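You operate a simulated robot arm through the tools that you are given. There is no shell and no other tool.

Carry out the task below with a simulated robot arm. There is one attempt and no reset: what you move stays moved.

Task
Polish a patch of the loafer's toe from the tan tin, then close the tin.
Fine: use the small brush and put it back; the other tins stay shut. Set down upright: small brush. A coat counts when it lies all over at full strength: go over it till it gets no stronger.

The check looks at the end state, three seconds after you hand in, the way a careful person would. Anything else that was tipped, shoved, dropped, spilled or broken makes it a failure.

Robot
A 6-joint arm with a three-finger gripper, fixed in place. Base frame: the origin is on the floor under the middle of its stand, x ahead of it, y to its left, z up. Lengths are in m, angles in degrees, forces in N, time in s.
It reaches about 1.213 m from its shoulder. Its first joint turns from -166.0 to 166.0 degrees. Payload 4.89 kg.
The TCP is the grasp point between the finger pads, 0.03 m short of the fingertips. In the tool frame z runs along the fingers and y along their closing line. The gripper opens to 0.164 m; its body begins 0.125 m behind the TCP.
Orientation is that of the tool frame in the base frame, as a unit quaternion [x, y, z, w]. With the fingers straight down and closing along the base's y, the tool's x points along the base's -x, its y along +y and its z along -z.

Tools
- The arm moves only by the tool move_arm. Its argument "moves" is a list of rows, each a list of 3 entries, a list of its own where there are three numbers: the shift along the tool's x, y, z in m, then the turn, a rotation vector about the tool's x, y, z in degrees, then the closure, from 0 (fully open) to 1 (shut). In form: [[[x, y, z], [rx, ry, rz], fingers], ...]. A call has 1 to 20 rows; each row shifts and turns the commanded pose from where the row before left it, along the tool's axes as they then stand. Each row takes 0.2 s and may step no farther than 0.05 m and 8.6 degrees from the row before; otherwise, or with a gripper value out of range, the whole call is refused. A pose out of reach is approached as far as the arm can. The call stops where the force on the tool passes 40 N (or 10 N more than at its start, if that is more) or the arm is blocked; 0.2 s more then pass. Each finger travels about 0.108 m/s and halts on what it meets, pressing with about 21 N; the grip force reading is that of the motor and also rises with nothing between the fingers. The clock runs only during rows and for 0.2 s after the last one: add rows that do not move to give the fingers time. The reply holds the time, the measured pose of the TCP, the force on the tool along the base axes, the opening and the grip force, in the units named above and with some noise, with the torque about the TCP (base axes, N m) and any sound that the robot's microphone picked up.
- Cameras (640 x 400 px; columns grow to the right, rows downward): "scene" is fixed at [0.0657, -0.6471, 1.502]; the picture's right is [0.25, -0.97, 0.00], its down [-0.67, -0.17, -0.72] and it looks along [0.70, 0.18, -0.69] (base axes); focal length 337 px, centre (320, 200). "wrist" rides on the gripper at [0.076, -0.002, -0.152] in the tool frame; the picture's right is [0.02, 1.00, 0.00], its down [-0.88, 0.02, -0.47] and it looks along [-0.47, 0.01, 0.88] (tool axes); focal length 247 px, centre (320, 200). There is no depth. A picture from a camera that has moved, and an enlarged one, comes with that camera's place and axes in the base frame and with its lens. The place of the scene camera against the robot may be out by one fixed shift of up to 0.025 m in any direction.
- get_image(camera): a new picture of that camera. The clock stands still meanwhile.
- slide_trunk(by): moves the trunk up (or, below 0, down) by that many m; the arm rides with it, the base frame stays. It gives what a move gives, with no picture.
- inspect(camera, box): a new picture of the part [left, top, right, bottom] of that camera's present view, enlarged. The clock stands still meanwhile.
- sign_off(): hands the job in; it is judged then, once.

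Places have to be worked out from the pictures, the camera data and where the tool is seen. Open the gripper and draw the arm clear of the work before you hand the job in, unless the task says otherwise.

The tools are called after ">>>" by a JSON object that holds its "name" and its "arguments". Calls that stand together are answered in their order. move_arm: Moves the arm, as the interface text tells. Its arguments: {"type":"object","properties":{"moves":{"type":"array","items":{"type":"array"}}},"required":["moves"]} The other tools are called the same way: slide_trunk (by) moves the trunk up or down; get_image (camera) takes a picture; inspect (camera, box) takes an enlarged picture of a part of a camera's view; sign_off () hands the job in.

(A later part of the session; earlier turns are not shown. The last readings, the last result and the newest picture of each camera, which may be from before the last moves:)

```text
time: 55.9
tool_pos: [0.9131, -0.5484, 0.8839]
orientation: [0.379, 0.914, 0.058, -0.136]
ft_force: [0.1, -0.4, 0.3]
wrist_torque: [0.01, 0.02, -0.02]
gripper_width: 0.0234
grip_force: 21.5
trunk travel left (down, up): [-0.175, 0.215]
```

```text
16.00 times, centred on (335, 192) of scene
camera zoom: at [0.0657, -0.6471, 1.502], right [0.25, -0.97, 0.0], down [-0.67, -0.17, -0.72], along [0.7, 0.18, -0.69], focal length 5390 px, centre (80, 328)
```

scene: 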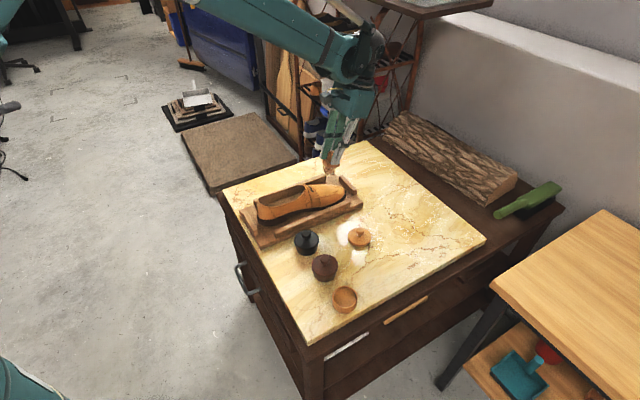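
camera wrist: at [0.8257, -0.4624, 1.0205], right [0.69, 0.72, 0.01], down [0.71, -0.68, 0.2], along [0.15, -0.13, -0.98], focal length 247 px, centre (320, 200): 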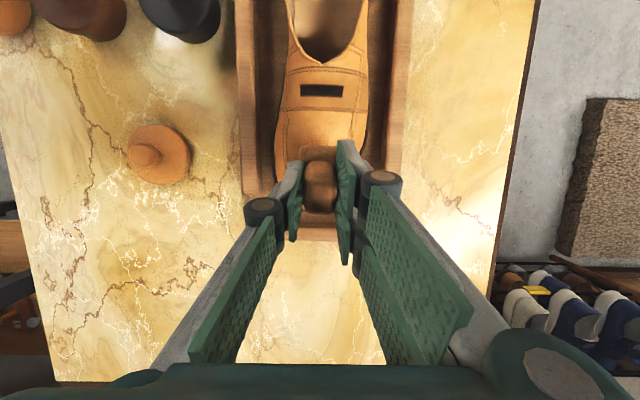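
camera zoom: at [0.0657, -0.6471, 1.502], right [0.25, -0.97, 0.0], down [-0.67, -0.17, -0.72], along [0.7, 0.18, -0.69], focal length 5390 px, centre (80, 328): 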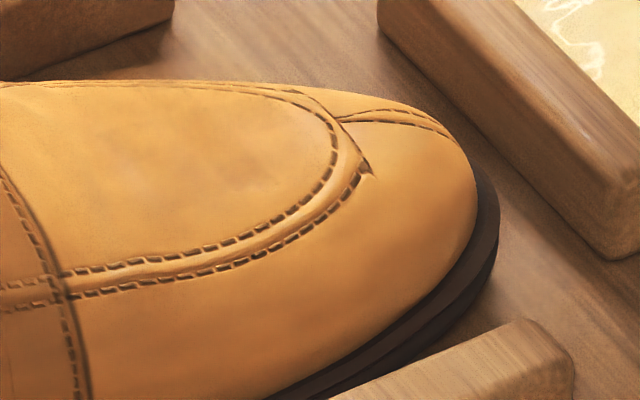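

A subtle darker film is building mid-apron. I'll now stroke only heel-ward (toe to strap) with light force, since that direction doesn't rock the shoe. First I'll find the contact height near the front.

>>> {"name": "move_arm", "arguments": {"moves": [[[0.03, 0, 0], [0, 0, 0], 1], [[0.03, 0, 0.025], [0, 0, 0], 1], [[0.02, 0, 0.027], [0, 0, 0], 1], [[0, 0, 0.001], [0, 0, 0], 1], [[0, 0, 0], [0, 0, 0], 1]]}}

>>> {"name": "move_arm", "arguments": {"moves": [[[0.005, 0, 0], [0, 0, 0], 1], [[0.005, 0, 0], [0, 0, 0], 1], [[0, 0, 0], [0, 0, 0], 1]]}}

>>> {"name": "move_arm", "arguments": {"moves": [[[0.005, 0, 0.0005], [0, 0, 0], 1], [[0.005, 0, 0.0005], [0, 0, 0], 1], [[0, 0, 0], [0, 0, 0], 1]]}}

```text
time: 57.1
tool_pos: [0.848, -0.4837, 0.8577]
orientation: [0.377, 0.914, 0.056, -0.137]
ft_force: [-0.8, 0.6, 2.2]
wrist_torque: [0.02, 0.04, 0.0]
gripper_width: 0.0235
grip_force: 21.1
trunk travel left (down, up): [-0.175, 0.215]
```

```text
time: 57.9
tool_pos: [0.843, -0.4745, 0.8597]
orientation: [0.379, 0.914, 0.057, -0.136]
ft_force: [0.9, 1.0, -1.6]
wrist_torque: [-0.03, 0.0, 0.02]
gripper_width: 0.0233
grip_force: 20.6
trunk travel left (down, up): [-0.175, 0.215]
```

```text
time: 58.7
tool_pos: [0.8342, -0.4679, 0.8616]
orientation: [0.379, 0.914, 0.057, -0.136]
ft_force: [0.4, -0.3, -1.3]
wrist_torque: [-0.04, -0.01, 0.01]
gripper_width: 0.0234
grip_force: 20.6
trunk travel left (down, up): [-0.175, 0.215]
```

Contact readings show the toe's slope is only ≈12°, so my 17° tilt makes the front edge hit first. I'll reduce the tilt by 6° and find contact again.

>>> {"name": "move_arm", "arguments": {"moves": [[[0, 0, -0.003], [0, 0, 0], 1], [[0, 0, 0], [0, -6, 0], 1], [[0, 0, 0.002], [0, 0, 0], 1], [[0, 0, 0], [0, 0, 0], 1]]}}

>>> {"name": "move_arm", "arguments": {"moves": [[[0, 0, 0.0015], [0, 0, 0], 1], [[0, 0, 0], [0, 0, 0], 1]]}}

>>> {"name": "move_arm", "arguments": {"moves": [[[0, 0, 0.001], [0, 0, 0], 1], [[0, 0, 0], [0, 0, 0], 1]]}}

```text
time: 59.7
tool_pos: [0.8352, -0.4683, 0.8624]
orientation: [0.381, 0.92, 0.035, -0.088]
ft_force: [-0.4, 0.6, -0.3]
wrist_torque: [-0.02, 0.0, 0.01]
gripper_width: 0.0232
grip_force: 21.1
trunk travel left (down, up): [-0.175, 0.215]
```

```text
time: 60.3
tool_pos: [0.8346, -0.4678, 0.8615]
orientation: [0.381, 0.92, 0.037, -0.088]
ft_force: [-0.2, -0.8, -0.6]
wrist_torque: [0.0, 0.01, 0.03]
gripper_width: 0.0235
grip_force: 20.3
trunk travel left (down, up): [-0.175, 0.215]
```

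```text
time: 60.9
tool_pos: [0.8333, -0.4676, 0.8599]
orientation: [0.381, 0.92, 0.036, -0.089]
ft_force: [-0.9, 1.1, -0.7]
wrist_torque: [-0.01, 0.01, 0.01]
gripper_width: 0.0232
grip_force: 21.1
trunk travel left (down, up): [-0.175, 0.215]
```

No contact yet at this tilt; continue in 1 mm steps.

>>> {"name": "move_arm", "arguments": {"moves": [[[0, 0, 0.001], [0, 0, 0], 1], [[0, 0, 0], [0, 0, 0], 1]]}}

>>> {"name": "move_arm", "arguments": {"moves": [[[0, 0, 0.001], [0, 0, 0], 1], [[0, 0, 0], [0, 0, 0], 1]]}}

>>> {"name": "move_arm", "arguments": {"moves": [[[0, 0, 0.0007], [0, 0, 0], 1], [[0, 0, 0], [0, 0, 0], 1]]}}

```text
time: 61.5
tool_pos: [0.8332, -0.4663, 0.8604]
orientation: [0.38, 0.92, 0.036, -0.089]
ft_force: [0.2, -0.3, -0.1]
wrist_torque: [0.04, 0.0, 0.0]
gripper_width: 0.0232
grip_force: 21.1
trunk travel left (down, up): [-0.175, 0.215]
```

```text
time: 62.1
tool_pos: [0.834, -0.4691, 0.8595]
orientation: [0.381, 0.92, 0.036, -0.088]
ft_force: [4.3, -6.6, 19.7]
wrist_torque: [-0.16, -0.14, -0.03]
gripper_width: 0.0232
grip_force: 20.8
trunk travel left (down, up): [-0.175, 0.215]
```

```text
time: 62.7
tool_pos: [0.8337, -0.4679, 0.8599]
orientation: [0.381, 0.92, 0.036, -0.088]
ft_force: [9.5, -11.0, 35.8]
wrist_torque: [-0.24, -0.32, -0.02]
gripper_width: 0.0236
grip_force: 20.9
trunk travel left (down, up): [-0.175, 0.215]
```

At 11° tilt the brush sits nearly flush (contact near its centre), and contact is stiff (~20 N/mm). I'll back off to a light touch and rub short strokes.

>>> {"name": "move_arm", "arguments": {"moves": [[[0, 0, -0.0013], [0, 0, 0], 1], [[0.004, 0, 0], [0, 0, 0], 1], [[0.004, 0, 0], [0, 0, 0], 1], [[-0.004, 0, 0], [0, 0, 0], 1], [[-0.004, 0, 0], [0, 0, 0], 1], [[0, 0, 0], [0, 0, 0], 1]]}}

>>> {"name": "inspect", "arguments": {"camera": "scene", "box": [280, 150, 370, 220]}}

```text
time: 64.1
tool_pos: [0.8338, -0.4673, 0.8592]
orientation: [0.38, 0.92, 0.036, -0.089]
ft_force: [0.5, 0.4, 3.1]
wrist_torque: [0.15, 0.05, 0.02]
gripper_width: 0.0234
grip_force: 20.8
trunk travel left (down, up): [-0.175, 0.215]
```

```text
5.71 times, centred on (325, 185) of scene
camera zoom: at [0.0657, -0.6471, 1.502], right [0.25, -0.97, 0.0], down [-0.67, -0.17, -0.72], along [0.7, 0.18, -0.69], focal length 1925 px, centre (291, 286)
```

zoom: 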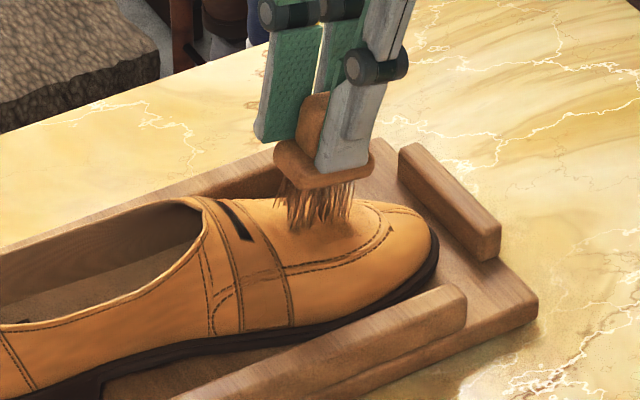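

Light contact at 3 N, shoe unmoved. I'll lift away to see how the coat looks after this rubbing.

>>> {"name": "move_arm", "arguments": {"moves": [[[0, 0, -0.01], [0, 0, 0], 1], [[-0.02, 0, -0.025], [0, 0, 0], 1], [[-0.03, 0, -0.02], [0, 0, 0], 1], [[-0.04, 0, 0], [0, 0, 0], 1], [[0, 0, 0], [0, 0, 0], 1]]}}

>>> {"name": "inspect", "arguments": {"camera": "wrist", "box": [270, 0, 390, 110]}}

>>> {"name": "inspect", "arguments": {"camera": "scene", "box": [305, 175, 355, 215]}}

```text
time: 65.3
tool_pos: [0.9017, -0.5371, 0.8966]
orientation: [0.381, 0.92, 0.036, -0.088]
ft_force: [0.6, 0.3, -1.0]
wrist_torque: [0.02, 0.01, 0.01]
gripper_width: 0.0232
grip_force: 20.8
trunk travel left (down, up): [-0.175, 0.215]
```

```text
3.64 times, centred on (330, 55) of wrist
camera zoom: at [0.8682, -0.5066, 1.0593], right [0.69, 0.72, 0.0], down [0.69, -0.66, 0.3], along [0.22, -0.2, -0.95], focal length 898 px, centre (284, 727)
```

zoom: 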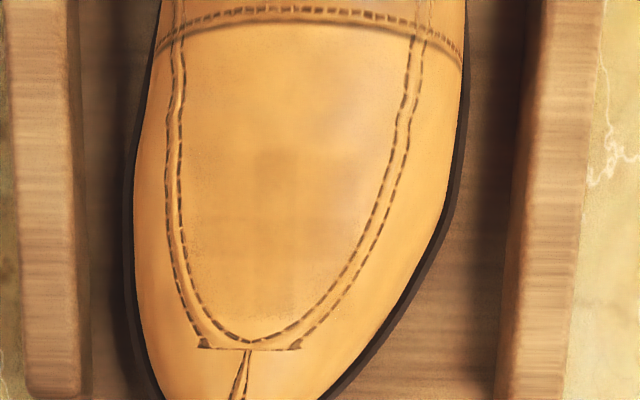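

```text
10.00 times, centred on (330, 195) of scene
camera zoom: at [0.0657, -0.6471, 1.502], right [0.25, -0.97, 0.0], down [-0.67, -0.17, -0.72], along [0.7, 0.18, -0.69], focal length 3369 px, centre (220, 250)
```

zoom: 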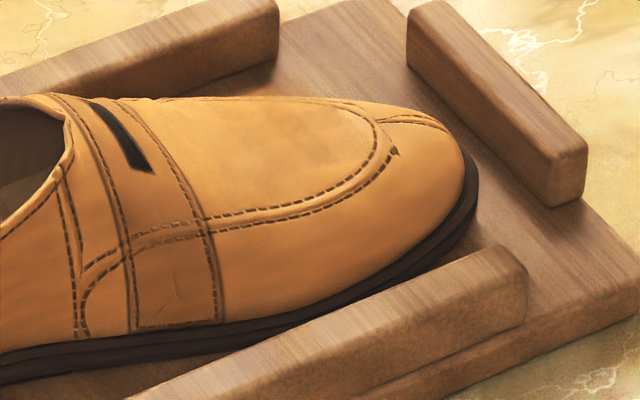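

The coat shows as a darker blotch mid-apron; the shoe moved under 2 mm. I'll zoom closer to see the coat's extent.

>>> {"name": "inspect", "arguments": {"camera": "wrist", "box": [300, 20, 370, 95]}}

>>> {"name": "inspect", "arguments": {"camera": "scene", "box": [318, 182, 348, 204]}}

```text
5.33 times, centred on (335, 58) of wrist
camera zoom: at [0.8682, -0.5066, 1.0593], right [0.69, 0.72, 0.0], down [0.69, -0.66, 0.3], along [0.22, -0.2, -0.95], focal length 1317 px, centre (240, 960)
```

zoom: 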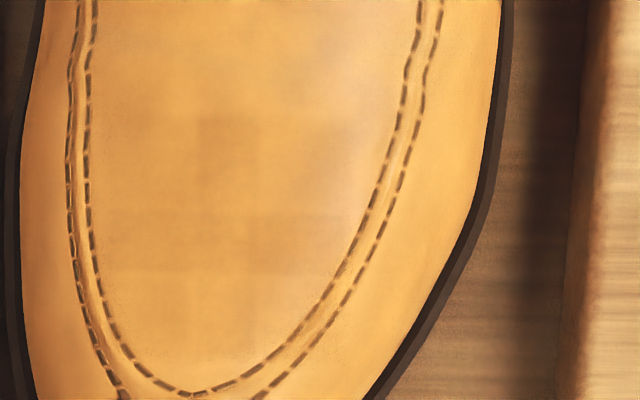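

```text
16.00 times, centred on (333, 193) of scene
camera zoom: at [0.0657, -0.6471, 1.502], right [0.25, -0.97, 0.0], down [-0.67, -0.17, -0.72], along [0.7, 0.18, -0.69], focal length 5390 px, centre (112, 312)
```

zoom: 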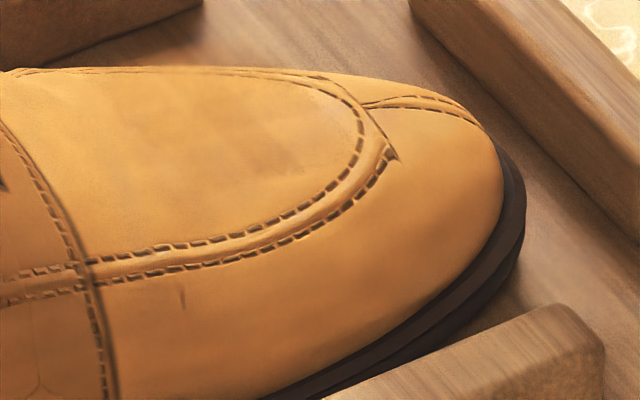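

I can make out a blocky grid of cells with different darkness. I'll zoom in more to map it.

>>> {"name": "inspect", "arguments": {"camera": "wrist", "box": [306, 14, 360, 50]}}

>>> {"name": "inspect", "arguments": {"camera": "wrist", "box": [306, 44, 360, 80]}}

```text
11.11 times, centred on (333, 32) of wrist
camera zoom: at [0.8682, -0.5066, 1.0593], right [0.69, 0.72, 0.0], down [0.69, -0.66, 0.3], along [0.22, -0.2, -0.95], focal length 2744 px, centre (176, 2067)
```

zoom: 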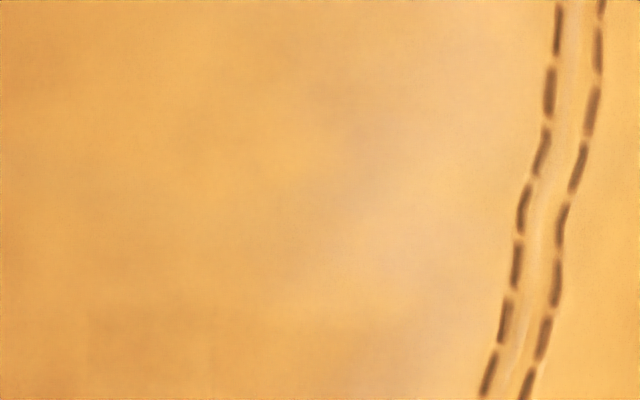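

```text
11.11 times, centred on (333, 62) of wrist
camera zoom: at [0.8682, -0.5066, 1.0593], right [0.69, 0.72, 0.0], down [0.69, -0.66, 0.3], along [0.22, -0.2, -0.95], focal length 2744 px, centre (176, 1733)
```

zoom: 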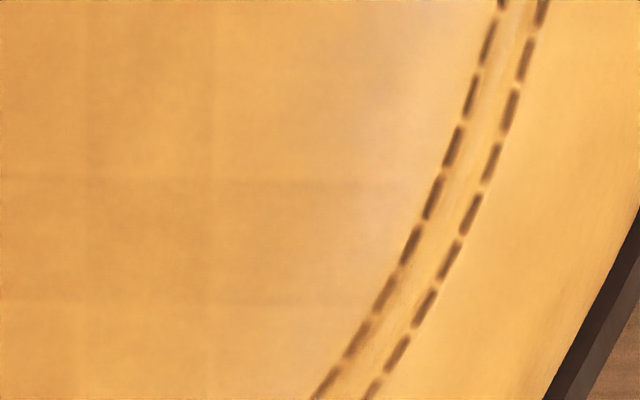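

The polish shows as a grid of ~11 mm cells, some darker than others. I'll set the tilt to about 12.5° (surface slope), return to a light contact, and stroke the centre lane while watching forces.

>>> {"name": "move_arm", "arguments": {"moves": [[[0.04, 0, 0], [0, 0, 0], 1], [[0.03, 0, 0.02], [0, 0, 0], 1], [[0.02, 0, 0.025], [0, 0, 0], 1], [[-0.002, 0, 0.008], [0, 1.5, 0], 1], [[0, 0, 0.001], [0, 0, 0], 1], [[0, 0, 0], [0, 0, 0], 1]]}}

>>> {"name": "move_arm", "arguments": {"moves": [[[0, 0, 0.0005], [0, 0, 0], 1], [[0, 0, 0], [0, 0, 0], 1]]}}

>>> {"name": "move_arm", "arguments": {"moves": [[[0, 0, 0.0005], [0, 0, 0], 1], [[0, 0, 0], [0, 0, 0], 1]]}}

```text
time: 66.7
tool_pos: [0.8371, -0.4693, 0.8597]
orientation: [0.381, 0.918, 0.042, -0.1]
ft_force: [0.3, -0.6, -0.5]
wrist_torque: [0.0, 0.07, -0.03]
gripper_width: 0.0233
grip_force: 20.7
trunk travel left (down, up): [-0.175, 0.215]
```

```text
time: 67.3
tool_pos: [0.8356, -0.469, 0.8584]
orientation: [0.38, 0.919, 0.041, -0.101]
ft_force: [-0.5, 0.5, 0.2]
wrist_torque: [-0.03, 0.04, 0.01]
gripper_width: 0.0233
grip_force: 21.1
trunk travel left (down, up): [-0.175, 0.215]
```

```text
time: 67.9
tool_pos: [0.8352, -0.469, 0.8593]
orientation: [0.38, 0.918, 0.042, -0.101]
ft_force: [2.2, -1.3, 4.4]
wrist_torque: [-0.21, -0.15, 0.02]
gripper_width: 0.0233
grip_force: 20.8
trunk travel left (down, up): [-0.175, 0.215]
```

Light contact (≈5 N). I'll run a few strokes along the slope: heel-ward 1 cm, back, then forward 2.5 cm and back.

>>> {"name": "move_arm", "arguments": {"moves": [[[0.005, 0, 0], [0, 0, 0], 1], [[0.005, 0, 0], [0, 0, 0], 1], [[-0.005, 0, 0], [0, 0, 0], 1], [[-0.005, 0, 0], [0, 0, 0], 1], [[0, 0, 0], [0, 0, 0], 1]]}}

>>> {"name": "move_arm", "arguments": {"moves": [[[-0.005, 0, 0], [0, 0, 0], 1], [[-0.005, 0, 0], [0, 0, 0], 1], [[0, 0, 0], [0, 0, 0], 1]]}}

>>> {"name": "move_arm", "arguments": {"moves": [[[-0.005, 0, 0], [0, 0, 0], 1], [[-0.005, 0, 0], [0, 0, 0], 1], [[0, 0, 0], [0, 0, 0], 1]]}}

```text
time: 69.1
tool_pos: [0.8353, -0.4704, 0.8588]
orientation: [0.379, 0.919, 0.042, -0.101]
ft_force: [0.0, 0.4, 1.7]
wrist_torque: [-0.01, 0.02, 0.01]
gripper_width: 0.0234
grip_force: 20.8
trunk travel left (down, up): [-0.175, 0.215]
```

```text
time: 69.9
tool_pos: [0.8411, -0.4765, 0.8561]
orientation: [0.38, 0.919, 0.041, -0.101]
ft_force: [1.1, -0.9, 2.7]
wrist_torque: [0.0, -0.06, -0.01]
gripper_width: 0.0235
grip_force: 21.2
trunk travel left (down, up): [-0.175, 0.215]
```

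```text
time: 70.7
tool_pos: [0.8497, -0.4842, 0.8547]
orientation: [0.38, 0.919, 0.041, -0.101]
ft_force: [0.1, 1.9, 3.8]
wrist_torque: [0.18, 0.12, -0.02]
gripper_width: 0.0233
grip_force: 20.6
trunk travel left (down, up): [-0.175, 0.215]
```

Contact is staying at 2–4 N along the whole lane. I'll draw back heel-ward over the full length and check on the shoe.

>>> {"name": "move_arm", "arguments": {"moves": [[[0.005, 0, 0], [0, 0, 0], 1], [[0.005, 0, 0], [0, 0, 0], 1], [[0.005, 0, 0], [0, 0, 0], 1], [[0.005, 0, 0], [0, 0, 0], 1], [[0.005, 0, 0], [0, 0, 0], 1], [[0.005, 0, 0], [0, 0, 0], 1], [[0, 0, 0], [0, 0, 0], 1]]}}

>>> {"name": "inspect", "arguments": {"camera": "scene", "box": [235, 160, 375, 260]}}

>>> {"name": "inspect", "arguments": {"camera": "scene", "box": [305, 175, 355, 215]}}

```text
time: 72.3
tool_pos: [0.8289, -0.4625, 0.861]
orientation: [0.38, 0.919, 0.042, -0.101]
ft_force: [3.5, -2.2, 5.7]
wrist_torque: [-0.09, -0.07, 0.04]
gripper_width: 0.0233
grip_force: 21.0
trunk travel left (down, up): [-0.175, 0.215]
```

```text
4.00 times, centred on (305, 210) of scene
camera zoom: at [0.0657, -0.6471, 1.502], right [0.25, -0.97, 0.0], down [-0.67, -0.17, -0.72], along [0.7, 0.18, -0.69], focal length 1348 px, centre (380, 160)
```

zoom: 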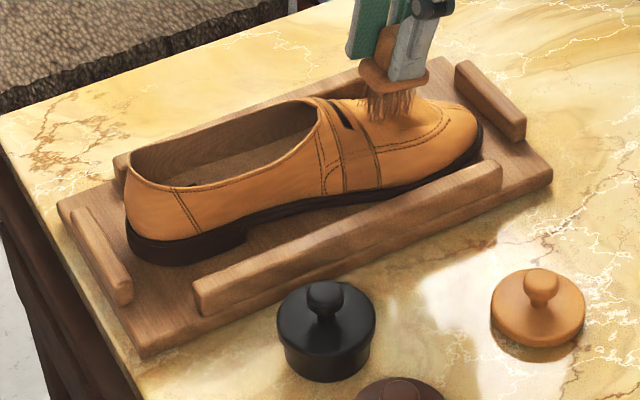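

```text
10.00 times, centred on (330, 195) of scene
camera zoom: at [0.0657, -0.6471, 1.502], right [0.25, -0.97, 0.0], down [-0.67, -0.17, -0.72], along [0.7, 0.18, -0.69], focal length 3369 px, centre (220, 250)
```

zoom: 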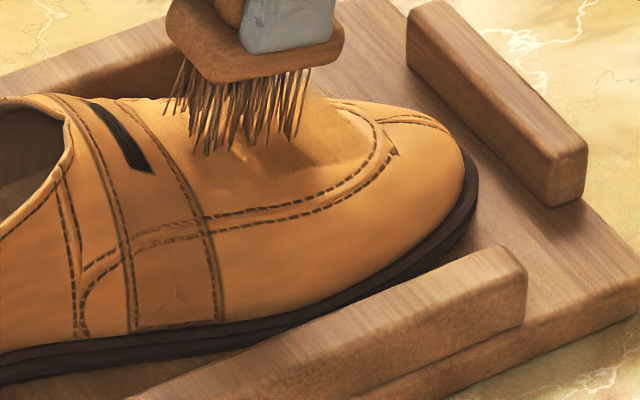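

Now a clearly darker coat appears behind the brush, and the shoe holds its place. I'll go over this lane again, forward and back.

>>> {"name": "move_arm", "arguments": {"moves": [[[-0.005, 0, 0], [0, 0, 0], 1], [[-0.005, 0, 0], [0, 0, 0], 1], [[-0.005, 0, 0], [0, 0, 0], 1], [[-0.005, 0, 0], [0, 0, 0], 1], [[-0.005, 0, 0], [0, 0, 0], 1], [[-0.005, 0, 0], [0, 0, 0], 1], [[0.005, 0, 0], [0, 0, 0], 1], [[0.005, 0, 0], [0, 0, 0], 1], [[0.005, 0, 0], [0, 0, 0], 1], [[0.005, 0, 0], [0, 0, 0], 1], [[0.005, 0, 0], [0, 0, 0], 1], [[0.005, 0, 0], [0, 0, 0], 1], [[0, 0, 0], [0, 0, 0], 1]]}}

>>> {"name": "move_arm", "arguments": {"moves": [[[0, 0, -0.01], [0, 0, 0], 1], [[-0.03, 0, -0.02], [0, 0, 0], 1], [[-0.04, 0, -0.02], [0, 0, 0], 1], [[-0.04, 0, 0], [0, 0, 0], 1], [[0, 0, 0], [0, 0, 0], 1]]}}

>>> {"name": "inspect", "arguments": {"camera": "wrist", "box": [270, 0, 390, 110]}}

>>> {"name": "inspect", "arguments": {"camera": "scene", "box": [305, 175, 355, 215]}}

```text
time: 75.1
tool_pos: [0.827, -0.4624, 0.8621]
orientation: [0.381, 0.918, 0.043, -0.099]
ft_force: [5.8, -6.6, 8.8]
wrist_torque: [-0.24, -0.16, 0.01]
gripper_width: 0.0234
grip_force: 20.5
trunk travel left (down, up): [-0.175, 0.215]
```

```text
time: 76.3
tool_pos: [0.9138, -0.5429, 0.8866]
orientation: [0.381, 0.918, 0.042, -0.1]
ft_force: [0.0, -0.1, -1.2]
wrist_torque: [0.03, 0.02, -0.02]
gripper_width: 0.0233
grip_force: 20.9
trunk travel left (down, up): [-0.175, 0.215]
```

```text
3.64 times, centred on (330, 55) of wrist
camera zoom: at [0.8826, -0.5153, 1.0501], right [0.69, 0.72, 0.0], down [0.69, -0.67, 0.27], along [0.2, -0.18, -0.96], focal length 898 px, centre (284, 727)
```

zoom: 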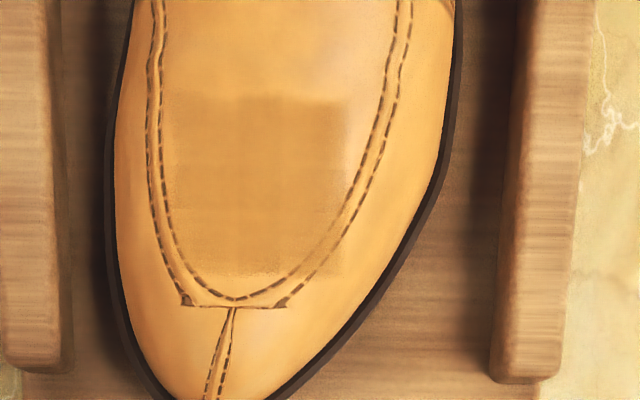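

```text
10.00 times, centred on (330, 195) of scene
camera zoom: at [0.0657, -0.6471, 1.502], right [0.25, -0.97, 0.0], down [-0.67, -0.17, -0.72], along [0.7, 0.18, -0.69], focal length 3369 px, centre (220, 250)
```

zoom: 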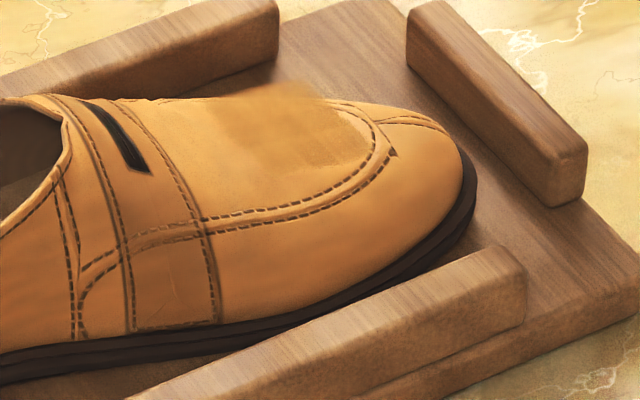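

The patch is now clear: a square about 5 cm wide on the apron. Its strap-side edge looks fuzzier; I'll zoom in to see whether the whole square is evenly coated.

>>> {"name": "inspect", "arguments": {"camera": "wrist", "box": [306, 0, 370, 50]}}

>>> {"name": "inspect", "arguments": {"camera": "wrist", "box": [300, 20, 370, 90]}}

>>> {"name": "inspect", "arguments": {"camera": "scene", "box": [318, 178, 348, 202]}}

```text
8.00 times, centred on (338, 25) of wrist
camera zoom: at [0.8826, -0.5153, 1.0501], right [0.69, 0.72, 0.0], down [0.69, -0.67, 0.27], along [0.2, -0.18, -0.96], focal length 1976 px, centre (176, 1600)
```

zoom: 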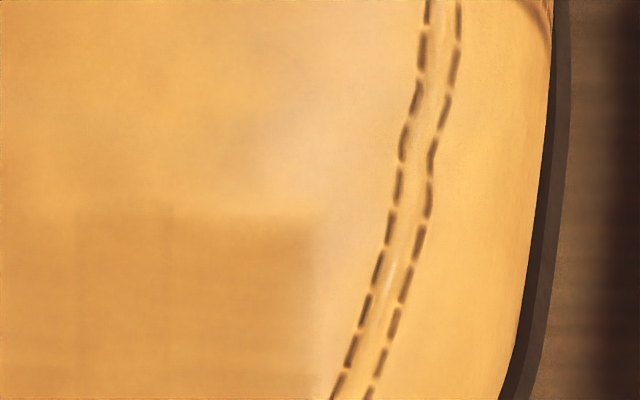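

```text
5.71 times, centred on (335, 55) of wrist
camera zoom: at [0.8826, -0.5153, 1.0501], right [0.69, 0.72, 0.0], down [0.69, -0.67, 0.27], along [0.2, -0.18, -0.96], focal length 1411 px, centre (234, 1029)
```

zoom: 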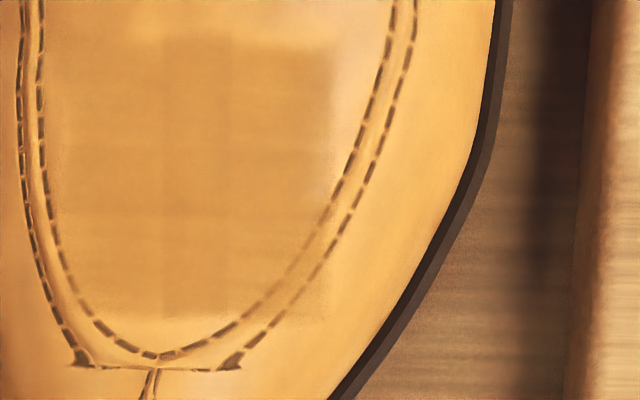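

```text
16.00 times, centred on (333, 190) of scene
camera zoom: at [0.0657, -0.6471, 1.502], right [0.25, -0.97, 0.0], down [-0.67, -0.17, -0.72], along [0.7, 0.18, -0.69], focal length 5390 px, centre (112, 360)
```

zoom: 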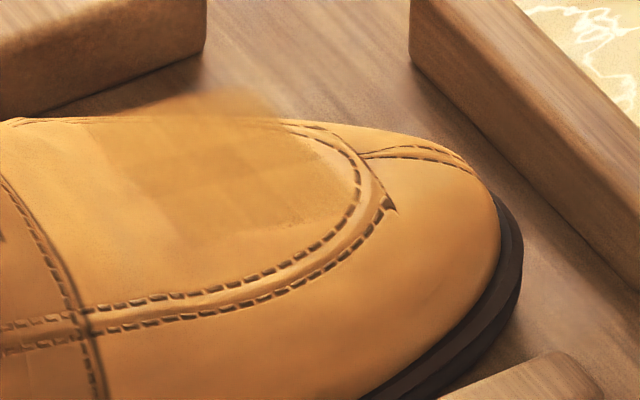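

The coat is a flat square with a darker centre stripe and lighter sides, so the side lanes need more passes. I'll shift 17 mm toward the near side, keep the same tilt, and find light contact at the toe end.

>>> {"name": "move_arm", "arguments": {"moves": [[[0.04, -0.008, 0], [0, 0, 0], 1], [[0.04, -0.009, 0.02], [0, 0, 0], 1], [[0, 0, 0.02], [0, 0, 0], 1], [[0, 0, 0.0085], [0, 0, 0], 1], [[0, 0, 0], [0, 0, 0], 1]]}}

>>> {"name": "move_arm", "arguments": {"moves": [[[0, 0, 0.001], [0, 0, 0], 1], [[0, 0, 0], [0, 0, 0], 1]]}}

>>> {"name": "move_arm", "arguments": {"moves": [[[0, 0, 0.0007], [0, 0, 0], 1], [[0, 0, 0], [0, 0, 0], 1]]}}

```text
time: 77.5
tool_pos: [0.8375, -0.4938, 0.8555]
orientation: [0.38, 0.918, 0.042, -0.102]
ft_force: [0.4, 0.1, -0.5]
wrist_torque: [0.01, -0.03, 0.01]
gripper_width: 0.0237
grip_force: 20.4
trunk travel left (down, up): [-0.175, 0.215]
```

```text
time: 78.1
tool_pos: [0.8367, -0.4945, 0.8544]
orientation: [0.381, 0.918, 0.042, -0.101]
ft_force: [0.5, -1.2, 3.0]
wrist_torque: [-0.11, -0.16, -0.03]
gripper_width: 0.0235
grip_force: 20.7
trunk travel left (down, up): [-0.175, 0.215]
```

```text
time: 78.7
tool_pos: [0.8373, -0.4956, 0.8538]
orientation: [0.379, 0.919, 0.042, -0.1]
ft_force: [0.9, -1.4, 2.6]
wrist_torque: [-0.16, -0.06, -0.02]
gripper_width: 0.0235
grip_force: 21.0
trunk travel left (down, up): [-0.175, 0.215]
```

Light contact (3 N) on the near side lane. I'll do two full back-and-forth strokes there.

>>> {"name": "move_arm", "arguments": {"moves": [[[0.005, 0, 0], [0, 0, 0], 1], [[0.005, 0, 0], [0, 0, 0], 1], [[0.005, 0, 0], [0, 0, 0], 1], [[0.005, 0, 0], [0, 0, 0], 1], [[0.005, 0, 0], [0, 0, 0], 1], [[0, 0, 0], [0, 0, 0], 1]]}}

>>> {"name": "move_arm", "arguments": {"moves": [[[-0.005, 0, 0], [0, 0, 0], 1], [[-0.005, 0, 0], [0, 0, 0], 1], [[-0.005, 0, 0], [0, 0, 0], 1], [[-0.005, 0, 0], [0, 0, 0], 1], [[-0.005, 0, 0], [0, 0, 0], 1], [[0.005, 0, 0], [0, 0, 0], 1], [[0.005, 0, 0], [0, 0, 0], 1], [[0.005, 0, 0], [0, 0, 0], 1], [[0.005, 0, 0], [0, 0, 0], 1], [[0.005, 0, 0], [0, 0, 0], 1], [[0, 0, 0], [0, 0, 0], 1]]}}

>>> {"name": "inspect", "arguments": {"camera": "scene", "box": [305, 175, 355, 215]}}

```text
time: 80.1
tool_pos: [0.8206, -0.4769, 0.86]
orientation: [0.38, 0.919, 0.042, -0.1]
ft_force: [0.1, 0.3, 3.1]
wrist_torque: [-0.02, -0.09, 0.01]
gripper_width: 0.0234
grip_force: 21.0
trunk travel left (down, up): [-0.175, 0.215]
```

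```text
time: 82.5
tool_pos: [0.8197, -0.4773, 0.8603]
orientation: [0.379, 0.919, 0.041, -0.1]
ft_force: [-0.2, 0.2, 1.0]
wrist_torque: [-0.01, 0.01, 0.0]
gripper_width: 0.0235
grip_force: 21.0
trunk travel left (down, up): [-0.175, 0.215]
```

```text
10.00 times, centred on (330, 195) of scene
camera zoom: at [0.0657, -0.6471, 1.502], right [0.25, -0.97, 0.0], down [-0.67, -0.17, -0.72], along [0.7, 0.18, -0.69], focal length 3369 px, centre (220, 250)
```

zoom: 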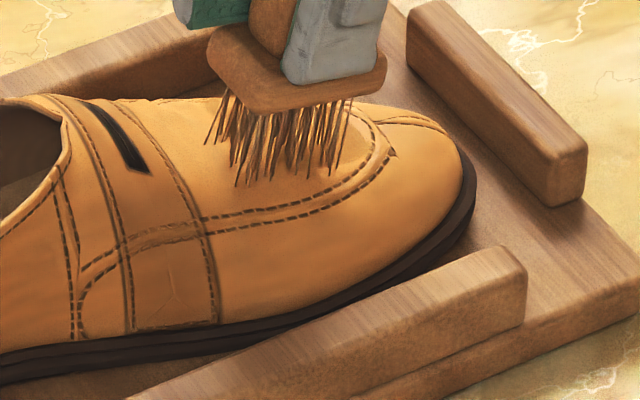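

Near lane done, shoe unmoved. Now I'll hop to the far side lane (+24 mm) and touch down lightly.

>>> {"name": "move_arm", "arguments": {"moves": [[[0, 0, -0.004], [0, 0, 0], 1], [[0, 0.012, 0], [0, 0, 0], 1], [[0, 0.012, 0], [0, 0, 0], 1], [[-0.025, 0, 0], [0, 0, 0], 1], [[0, 0, 0.0025], [0, 0, 0], 1], [[0, 0, 0], [0, 0, 0], 1]]}}

>>> {"name": "move_arm", "arguments": {"moves": [[[0, 0, 0.0007], [0, 0, 0], 1], [[0, 0, 0], [0, 0, 0], 1]]}}

>>> {"name": "move_arm", "arguments": {"moves": [[[0, 0, 0.0007], [0, 0, 0], 1], [[0, 0, 0], [0, 0, 0], 1]]}}

```text
time: 83.9
tool_pos: [0.8568, -0.4772, 0.8543]
orientation: [0.38, 0.918, 0.041, -0.101]
ft_force: [0.1, -0.2, -0.7]
wrist_torque: [0.01, 0.03, -0.03]
gripper_width: 0.0236
grip_force: 20.6
trunk travel left (down, up): [-0.175, 0.215]
```

```text
time: 84.5
tool_pos: [0.8554, -0.4776, 0.8549]
orientation: [0.381, 0.918, 0.042, -0.101]
ft_force: [-0.2, -0.4, -0.5]
wrist_torque: [0.01, -0.01, 0.05]
gripper_width: 0.0235
grip_force: 21.5
trunk travel left (down, up): [-0.175, 0.215]
```

```text
time: 85.1
tool_pos: [0.8553, -0.4776, 0.8541]
orientation: [0.38, 0.918, 0.041, -0.101]
ft_force: [1.3, 0.4, 0.8]
wrist_torque: [0.01, -0.01, 0.04]
gripper_width: 0.0236
grip_force: 20.8
trunk travel left (down, up): [-0.175, 0.215]
```

Barely touching; a bit more.

>>> {"name": "move_arm", "arguments": {"moves": [[[0, 0, 0.0007], [0, 0, 0], 1], [[0, 0, 0], [0, 0, 0], 1]]}}

>>> {"name": "move_arm", "arguments": {"moves": [[[0, 0, 0.0006], [0, 0, 0], 1], [[0, 0, 0], [0, 0, 0], 1]]}}

```text
time: 85.7
tool_pos: [0.8546, -0.4793, 0.8538]
orientation: [0.38, 0.918, 0.041, -0.101]
ft_force: [2.6, -0.3, 3.3]
wrist_torque: [-0.02, -0.07, 0.0]
gripper_width: 0.0233
grip_force: 20.9
trunk travel left (down, up): [-0.175, 0.215]
```

```text
time: 86.3
tool_pos: [0.8532, -0.4778, 0.8538]
orientation: [0.381, 0.918, 0.041, -0.1]
ft_force: [5.8, -6.3, 11.7]
wrist_torque: [-0.28, -0.16, 0.08]
gripper_width: 0.0233
grip_force: 20.9
trunk travel left (down, up): [-0.175, 0.215]
```

Contact is 12 N, a touch much; I'll ease 0.4 mm and stroke this far lane.

>>> {"name": "move_arm", "arguments": {"moves": [[[0, 0, -0.0004], [0, 0, 0], 1], [[0.005, 0, 0], [0, 0, 0], 1], [[0.005, 0, 0], [0, 0, 0], 1], [[0.005, 0, 0], [0, 0, 0], 1], [[0.005, 0, 0], [0, 0, 0], 1], [[0.005, 0, 0], [0, 0, 0], 1], [[0, 0, 0], [0, 0, 0], 1]]}}

>>> {"name": "move_arm", "arguments": {"moves": [[[-0.005, 0, 0], [0, 0, 0], 1], [[-0.005, 0, 0], [0, 0, 0], 1], [[-0.005, 0, 0], [0, 0, 0], 1], [[-0.005, 0, 0], [0, 0, 0], 1], [[-0.005, 0, 0], [0, 0, 0], 1], [[0.005, 0, 0], [0, 0, 0], 1], [[0.005, 0, 0], [0, 0, 0], 1], [[0.005, 0, 0], [0, 0, 0], 1], [[0.005, 0, 0], [0, 0, 0], 1], [[0.005, 0, 0], [0, 0, 0], 1], [[0, 0, 0], [0, 0, 0], 1]]}}

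>>> {"name": "inspect", "arguments": {"camera": "scene", "box": [305, 175, 355, 215]}}

```text
time: 87.9
tool_pos: [0.8361, -0.4608, 0.858]
orientation: [0.381, 0.918, 0.041, -0.101]
ft_force: [3.7, -3.6, 10.6]
wrist_torque: [-0.26, -0.15, 0.03]
gripper_width: 0.0236
grip_force: 21.3
trunk travel left (down, up): [-0.175, 0.215]
```

```text
time: 90.3
tool_pos: [0.8368, -0.4608, 0.8585]
orientation: [0.38, 0.918, 0.042, -0.101]
ft_force: [3.4, -2.6, 6.6]
wrist_torque: [-0.35, -0.19, 0.06]
gripper_width: 0.0233
grip_force: 20.7
trunk travel left (down, up): [-0.175, 0.215]
```

```text
10.00 times, centred on (330, 195) of scene
camera zoom: at [0.0657, -0.6471, 1.502], right [0.25, -0.97, 0.0], down [-0.67, -0.17, -0.72], along [0.7, 0.18, -0.69], focal length 3369 px, centre (220, 250)
```

zoom: 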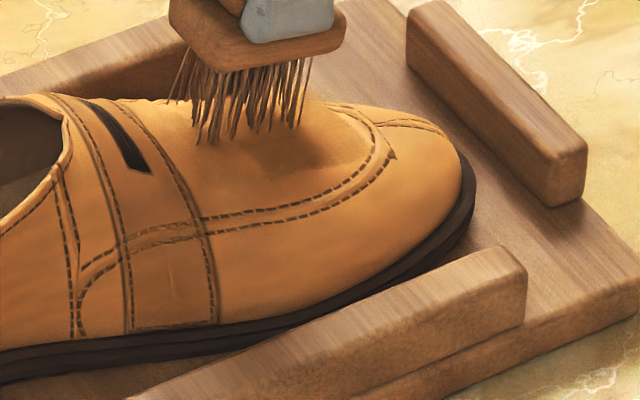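

Good. I'll lift away and look at the whole patch again.

>>> {"name": "move_arm", "arguments": {"moves": [[[0, 0, -0.01], [0, 0, 0], 1], [[-0.03, -0.007, -0.02], [0, 0, 0], 1], [[-0.04, 0, -0.02], [0, 0, 0], 1], [[-0.04, 0, 0], [0, 0, 0], 1], [[0, 0, 0], [0, 0, 0], 1]]}}

>>> {"name": "inspect", "arguments": {"camera": "wrist", "box": [270, 0, 390, 110]}}

>>> {"name": "inspect", "arguments": {"camera": "wrist", "box": [300, 20, 370, 90]}}

>>> {"name": "inspect", "arguments": {"camera": "scene", "box": [318, 178, 348, 202]}}

```text
time: 91.5
tool_pos: [0.9163, -0.5511, 0.8834]
orientation: [0.381, 0.918, 0.042, -0.101]
ft_force: [0.3, -0.5, -1.3]
wrist_torque: [0.02, 0.05, 0.03]
gripper_width: 0.0235
grip_force: 20.5
trunk travel left (down, up): [-0.175, 0.215]
```

```text
3.64 times, centred on (330, 55) of wrist
camera zoom: at [0.8841, -0.5222, 1.0482], right [0.69, 0.72, 0.0], down [0.69, -0.67, 0.27], along [0.2, -0.18, -0.96], focal length 898 px, centre (284, 727)
```

zoom: 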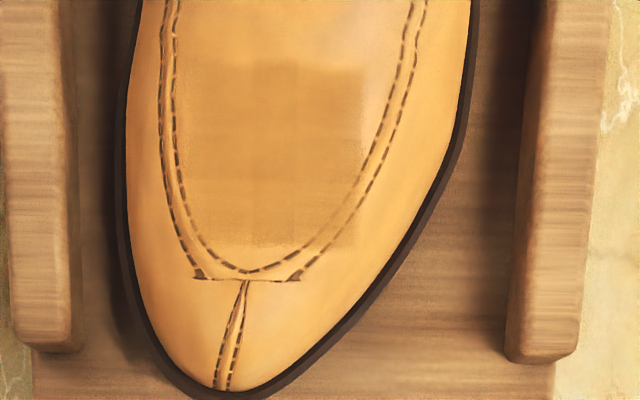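

```text
5.71 times, centred on (335, 55) of wrist
camera zoom: at [0.8841, -0.5222, 1.0482], right [0.69, 0.72, 0.0], down [0.69, -0.67, 0.27], along [0.2, -0.18, -0.96], focal length 1411 px, centre (234, 1029)
```

zoom: 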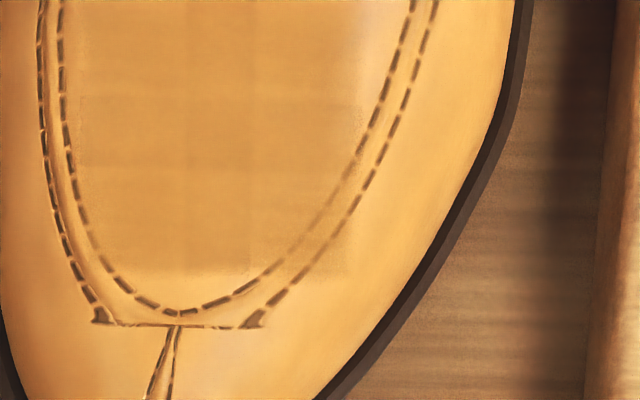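

```text
16.00 times, centred on (333, 190) of scene
camera zoom: at [0.0657, -0.6471, 1.502], right [0.25, -0.97, 0.0], down [-0.67, -0.17, -0.72], along [0.7, 0.18, -0.69], focal length 5390 px, centre (112, 360)
```

zoom: 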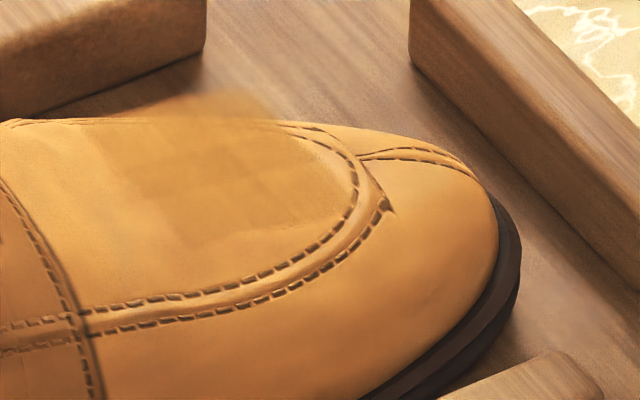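

Coverage looks more even now. I'll zoom in on the left, right and strap-side parts of the patch to compare strength.

>>> {"name": "inspect", "arguments": {"camera": "wrist", "box": [300, 5, 380, 75]}}

>>> {"name": "inspect", "arguments": {"camera": "wrist", "box": [304, 10, 344, 40]}}

>>> {"name": "inspect", "arguments": {"camera": "wrist", "box": [304, 38, 344, 68]}}

>>> {"name": "inspect", "arguments": {"camera": "wrist", "box": [334, 10, 374, 40]}}

```text
5.71 times, centred on (340, 40) of wrist
camera zoom: at [0.8841, -0.5222, 1.0482], right [0.69, 0.72, 0.0], down [0.69, -0.67, 0.27], along [0.2, -0.18, -0.96], focal length 1411 px, centre (206, 1114)
```

zoom: 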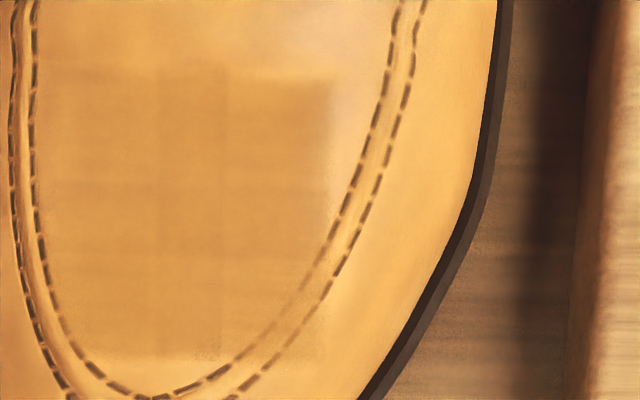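

```text
13.33 times, centred on (324, 25) of wrist
camera zoom: at [0.8841, -0.5222, 1.0482], right [0.69, 0.72, 0.0], down [0.69, -0.67, 0.27], along [0.2, -0.18, -0.96], focal length 3293 px, centre (267, 2533)
```

zoom: 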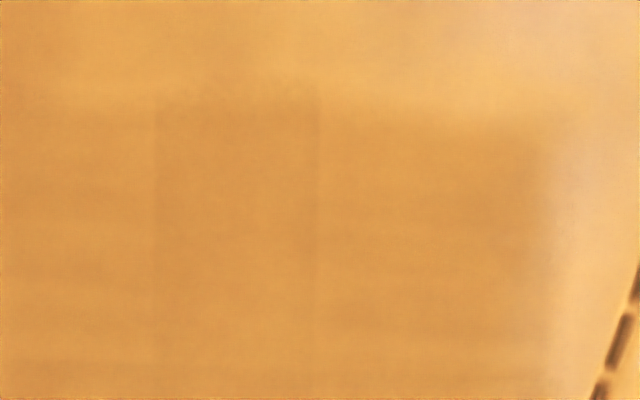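

```text
13.33 times, centred on (324, 53) of wrist
camera zoom: at [0.8841, -0.5222, 1.0482], right [0.69, 0.72, 0.0], down [0.69, -0.67, 0.27], along [0.2, -0.18, -0.96], focal length 3293 px, centre (267, 2160)
```

zoom: 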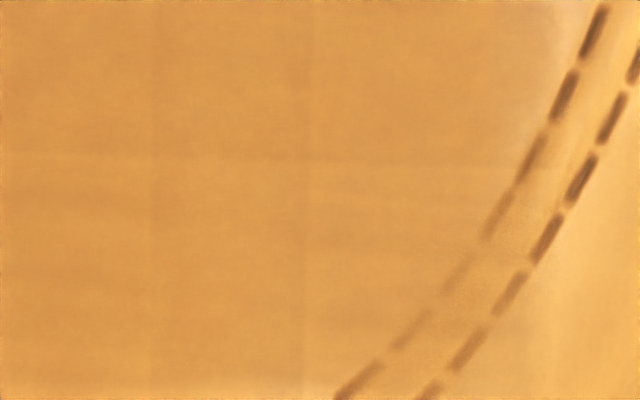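

```text
13.33 times, centred on (354, 25) of wrist
camera zoom: at [0.8841, -0.5222, 1.0482], right [0.69, 0.72, 0.0], down [0.69, -0.67, 0.27], along [0.2, -0.18, -0.96], focal length 3293 px, centre (-133, 2533)
```

zoom: 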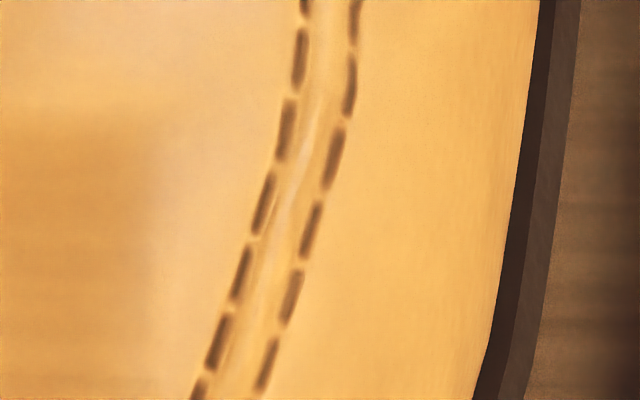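

The cells are nearly uniform, with only faint lines left. I'll make another complete set of passes over all three lanes and see if it still gets stronger, starting with the centre lane.

>>> {"name": "move_arm", "arguments": {"moves": [[[0.04, -0.005, 0], [0, 0, 0], 1], [[0.045, 0, 0.02], [0, 0, 0], 1], [[0, 0, 0.02], [0, 0, 0], 1], [[0, 0, 0.008], [0, 0, 0], 1], [[0, 0, 0], [0, 0, 0], 1]]}}

>>> {"name": "move_arm", "arguments": {"moves": [[[0, 0, 0.0007], [0, 0, 0], 1], [[0, 0, 0], [0, 0, 0], 1]]}}

```text
time: 92.7
tool_pos: [0.8454, -0.4869, 0.8559]
orientation: [0.38, 0.919, 0.041, -0.101]
ft_force: [-0.2, 0.0, -0.8]
wrist_torque: [-0.06, -0.04, 0.01]
gripper_width: 0.0235
grip_force: 21.7
trunk travel left (down, up): [-0.175, 0.215]
```

```text
time: 93.3
tool_pos: [0.8461, -0.4869, 0.8551]
orientation: [0.379, 0.919, 0.041, -0.1]
ft_force: [-0.3, 0.0, 0.8]
wrist_torque: [-0.09, 0.07, -0.03]
gripper_width: 0.0234
grip_force: 21.2
trunk travel left (down, up): [-0.175, 0.215]
```

Just about touching; I'll press 0.4 mm more and run three back-and-forth strokes along the centre lane.

>>> {"name": "move_arm", "arguments": {"moves": [[[0, 0, 0.0004], [0, 0, 0], 1], [[0.005, 0, 0], [0, 0, 0], 1], [[0.005, 0, 0], [0, 0, 0], 1], [[0.005, 0, 0], [0, 0, 0], 1], [[0.005, 0, 0], [0, 0, 0], 1], [[0.005, 0, 0], [0, 0, 0], 1], [[0, 0, 0], [0, 0, 0], 1]]}}

>>> {"name": "move_arm", "arguments": {"moves": [[[-0.005, 0, 0], [0, 0, 0], 1], [[-0.005, 0, 0], [0, 0, 0], 1], [[-0.005, 0, 0], [0, 0, 0], 1], [[-0.005, 0, 0], [0, 0, 0], 1], [[-0.005, 0, 0], [0, 0, 0], 1], [[0.005, 0, 0], [0, 0, 0], 1], [[0.005, 0, 0], [0, 0, 0], 1], [[0.005, 0, 0], [0, 0, 0], 1], [[0.005, 0, 0], [0, 0, 0], 1], [[0.005, 0, 0], [0, 0, 0], 1], [[-0.005, 0, 0], [0, 0, 0], 1], [[-0.005, 0, 0], [0, 0, 0], 1], [[-0.005, 0, 0], [0, 0, 0], 1], [[-0.005, 0, 0], [0, 0, 0], 1], [[-0.005, 0, 0], [0, 0, 0], 1], [[0, 0, 0], [0, 0, 0], 1]]}}

>>> {"name": "inspect", "arguments": {"camera": "scene", "box": [235, 160, 375, 260]}}

```text
time: 94.9
tool_pos: [0.8283, -0.4689, 0.8595]
orientation: [0.381, 0.918, 0.042, -0.1]
ft_force: [1.6, -3.8, 5.9]
wrist_torque: [-0.29, -0.25, -0.03]
gripper_width: 0.023
grip_force: 21.1
trunk travel left (down, up): [-0.175, 0.215]
```

```text
time: 98.3
tool_pos: [0.8455, -0.487, 0.854]
orientation: [0.38, 0.918, 0.042, -0.1]
ft_force: [-0.1, -0.5, 1.4]
wrist_torque: [0.01, 0.0, -0.04]
gripper_width: 0.0234
grip_force: 21.3
trunk travel left (down, up): [-0.175, 0.215]
```

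```text
4.00 times, centred on (305, 210) of scene
camera zoom: at [0.0657, -0.6471, 1.502], right [0.25, -0.97, 0.0], down [-0.67, -0.17, -0.72], along [0.7, 0.18, -0.69], focal length 1348 px, centre (380, 160)
```

zoom: 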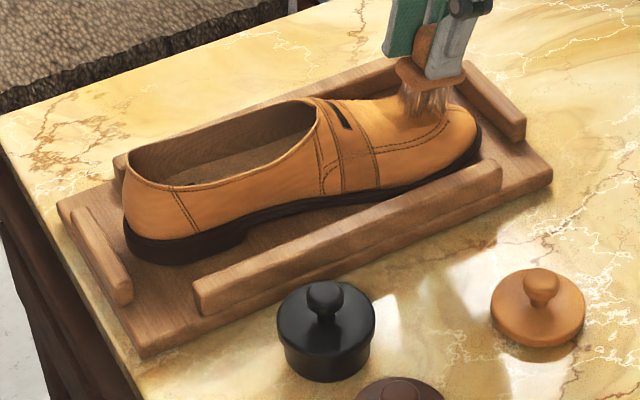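

The bristles look paler now; let me check whether the brush is running dry.

>>> {"name": "inspect", "arguments": {"camera": "scene", "box": [310, 165, 360, 200]}}

```text
11.43 times, centred on (335, 182) of scene
camera zoom: at [0.0657, -0.6471, 1.502], right [0.25, -0.97, 0.0], down [-0.67, -0.17, -0.72], along [0.7, 0.18, -0.69], focal length 3850 px, centre (149, 400)
```

zoom: 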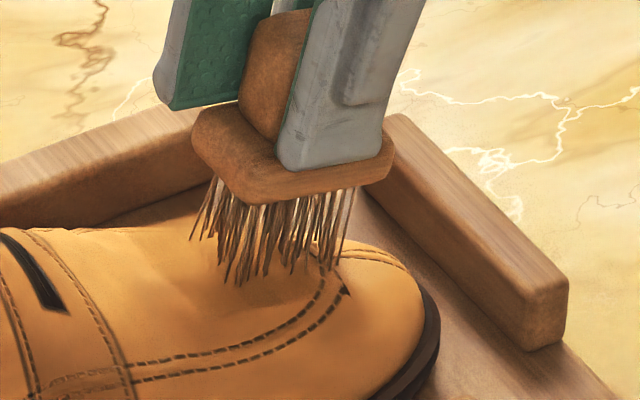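

Still some polish on the bristles. I'll do the near lane again now.

>>> {"name": "move_arm", "arguments": {"moves": [[[0, 0, -0.002], [0, 0, 0], 1], [[0, -0.012, 0], [0, 0, 0], 1], [[0, 0, 0.0015], [0, 0, 0], 1], [[0, 0, 0.0007], [0, 0, 0], 1], [[0, 0, 0], [0, 0, 0], 1]]}}

>>> {"name": "move_arm", "arguments": {"moves": [[[0.005, 0, 0], [0, 0, 0], 1], [[0.005, 0, 0], [0, 0, 0], 1], [[0.005, 0, 0], [0, 0, 0], 1], [[0.005, 0, 0], [0, 0, 0], 1], [[0.005, 0, 0], [0, 0, 0], 1], [[-0.005, 0, 0], [0, 0, 0], 1], [[-0.005, 0, 0], [0, 0, 0], 1], [[-0.005, 0, 0], [0, 0, 0], 1], [[-0.005, 0, 0], [0, 0, 0], 1], [[-0.005, 0, 0], [0, 0, 0], 1], [[0, 0, 0], [0, 0, 0], 1]]}}

>>> {"name": "move_arm", "arguments": {"moves": [[[0.005, 0, 0], [0, 0, 0], 1], [[0.005, 0, 0], [0, 0, 0], 1], [[0.005, 0, 0], [0, 0, 0], 1], [[0.005, 0, 0], [0, 0, 0], 1], [[0.005, 0, 0], [0, 0, 0], 1], [[-0.005, 0, 0], [0, 0, 0], 1], [[-0.005, 0, 0], [0, 0, 0], 1], [[-0.005, 0, 0], [0, 0, 0], 1], [[-0.005, 0, 0], [0, 0, 0], 1], [[-0.005, 0, 0], [0, 0, 0], 1], [[0, 0, 0], [0, 0, 0], 1]]}}

```text
time: 99.5
tool_pos: [0.8374, -0.4945, 0.8544]
orientation: [0.38, 0.919, 0.042, -0.1]
ft_force: [1.4, -2.2, 3.3]
wrist_torque: [-0.16, -0.15, -0.01]
gripper_width: 0.0234
grip_force: 21.0
trunk travel left (down, up): [-0.175, 0.215]
```

```text
time: 101.9
tool_pos: [0.8367, -0.4954, 0.8533]
orientation: [0.38, 0.918, 0.042, -0.101]
ft_force: [1.0, 0.0, 1.9]
wrist_torque: [-0.02, -0.06, -0.01]
gripper_width: 0.0232
grip_force: 21.1
trunk travel left (down, up): [-0.175, 0.215]
```

```text
time: 104.3
tool_pos: [0.8369, -0.4934, 0.8541]
orientation: [0.38, 0.919, 0.042, -0.1]
ft_force: [-0.8, 0.1, 2.9]
wrist_torque: [0.0, -0.03, 0.03]
gripper_width: 0.0234
grip_force: 21.2
trunk travel left (down, up): [-0.175, 0.215]
```

Now the far lane again (+24 mm), slightly lower as found before.

>>> {"name": "move_arm", "arguments": {"moves": [[[0, 0, -0.002], [0, 0, 0], 1], [[0, 0.012, 0], [0, 0, 0], 1], [[0, 0.012, 0], [0, 0, 0], 1], [[0, 0, 0.002], [0, 0, 0], 1], [[0, 0, 0.0006], [0, 0, 0], 1], [[0, 0, 0], [0, 0, 0], 1]]}}

>>> {"name": "move_arm", "arguments": {"moves": [[[0.005, 0, 0], [0, 0, 0], 1], [[0.005, 0, 0], [0, 0, 0], 1], [[0.005, 0, 0], [0, 0, 0], 1], [[0.005, 0, 0], [0, 0, 0], 1], [[0.005, 0, 0], [0, 0, 0], 1], [[-0.005, 0, 0], [0, 0, 0], 1], [[-0.005, 0, 0], [0, 0, 0], 1], [[-0.005, 0, 0], [0, 0, 0], 1], [[-0.005, 0, 0], [0, 0, 0], 1], [[-0.005, 0, 0], [0, 0, 0], 1], [[0, 0, 0], [0, 0, 0], 1]]}}

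>>> {"name": "move_arm", "arguments": {"moves": [[[0.005, 0, 0.0002], [0, 0, 0], 1], [[0.005, 0, 0], [0, 0, 0], 1], [[0.005, 0, 0], [0, 0, 0], 1], [[0.005, 0, 0], [0, 0, 0], 1], [[0.005, 0, 0], [0, 0, 0], 1], [[-0.005, 0, 0], [0, 0, 0], 1], [[-0.005, 0, 0], [0, 0, 0], 1], [[-0.005, 0, 0], [0, 0, 0], 1], [[-0.005, 0, 0], [0, 0, 0], 1], [[-0.005, 0, 0], [0, 0, 0], 1], [[0, 0, 0], [0, 0, 0], 1]]}}

```text
time: 105.7
tool_pos: [0.8528, -0.4767, 0.853]
orientation: [0.38, 0.919, 0.042, -0.1]
ft_force: [7.0, -2.9, 10.7]
wrist_torque: [-0.1, -0.22, 0.0]
gripper_width: 0.0232
grip_force: 20.9
trunk travel left (down, up): [-0.175, 0.215]
```

```text
time: 108.1
tool_pos: [0.8535, -0.4793, 0.8545]
orientation: [0.38, 0.919, 0.041, -0.101]
ft_force: [0.9, 0.7, 2.4]
wrist_torque: [0.07, 0.05, -0.02]
gripper_width: 0.0233
grip_force: 20.8
trunk travel left (down, up): [-0.175, 0.215]
```

```text
time: 110.5
tool_pos: [0.8549, -0.476, 0.853]
orientation: [0.38, 0.919, 0.041, -0.099]
ft_force: [-1.6, 2.0, 6.8]
wrist_torque: [0.25, 0.27, -0.02]
gripper_width: 0.0237
grip_force: 21.0
trunk travel left (down, up): [-0.175, 0.215]
```

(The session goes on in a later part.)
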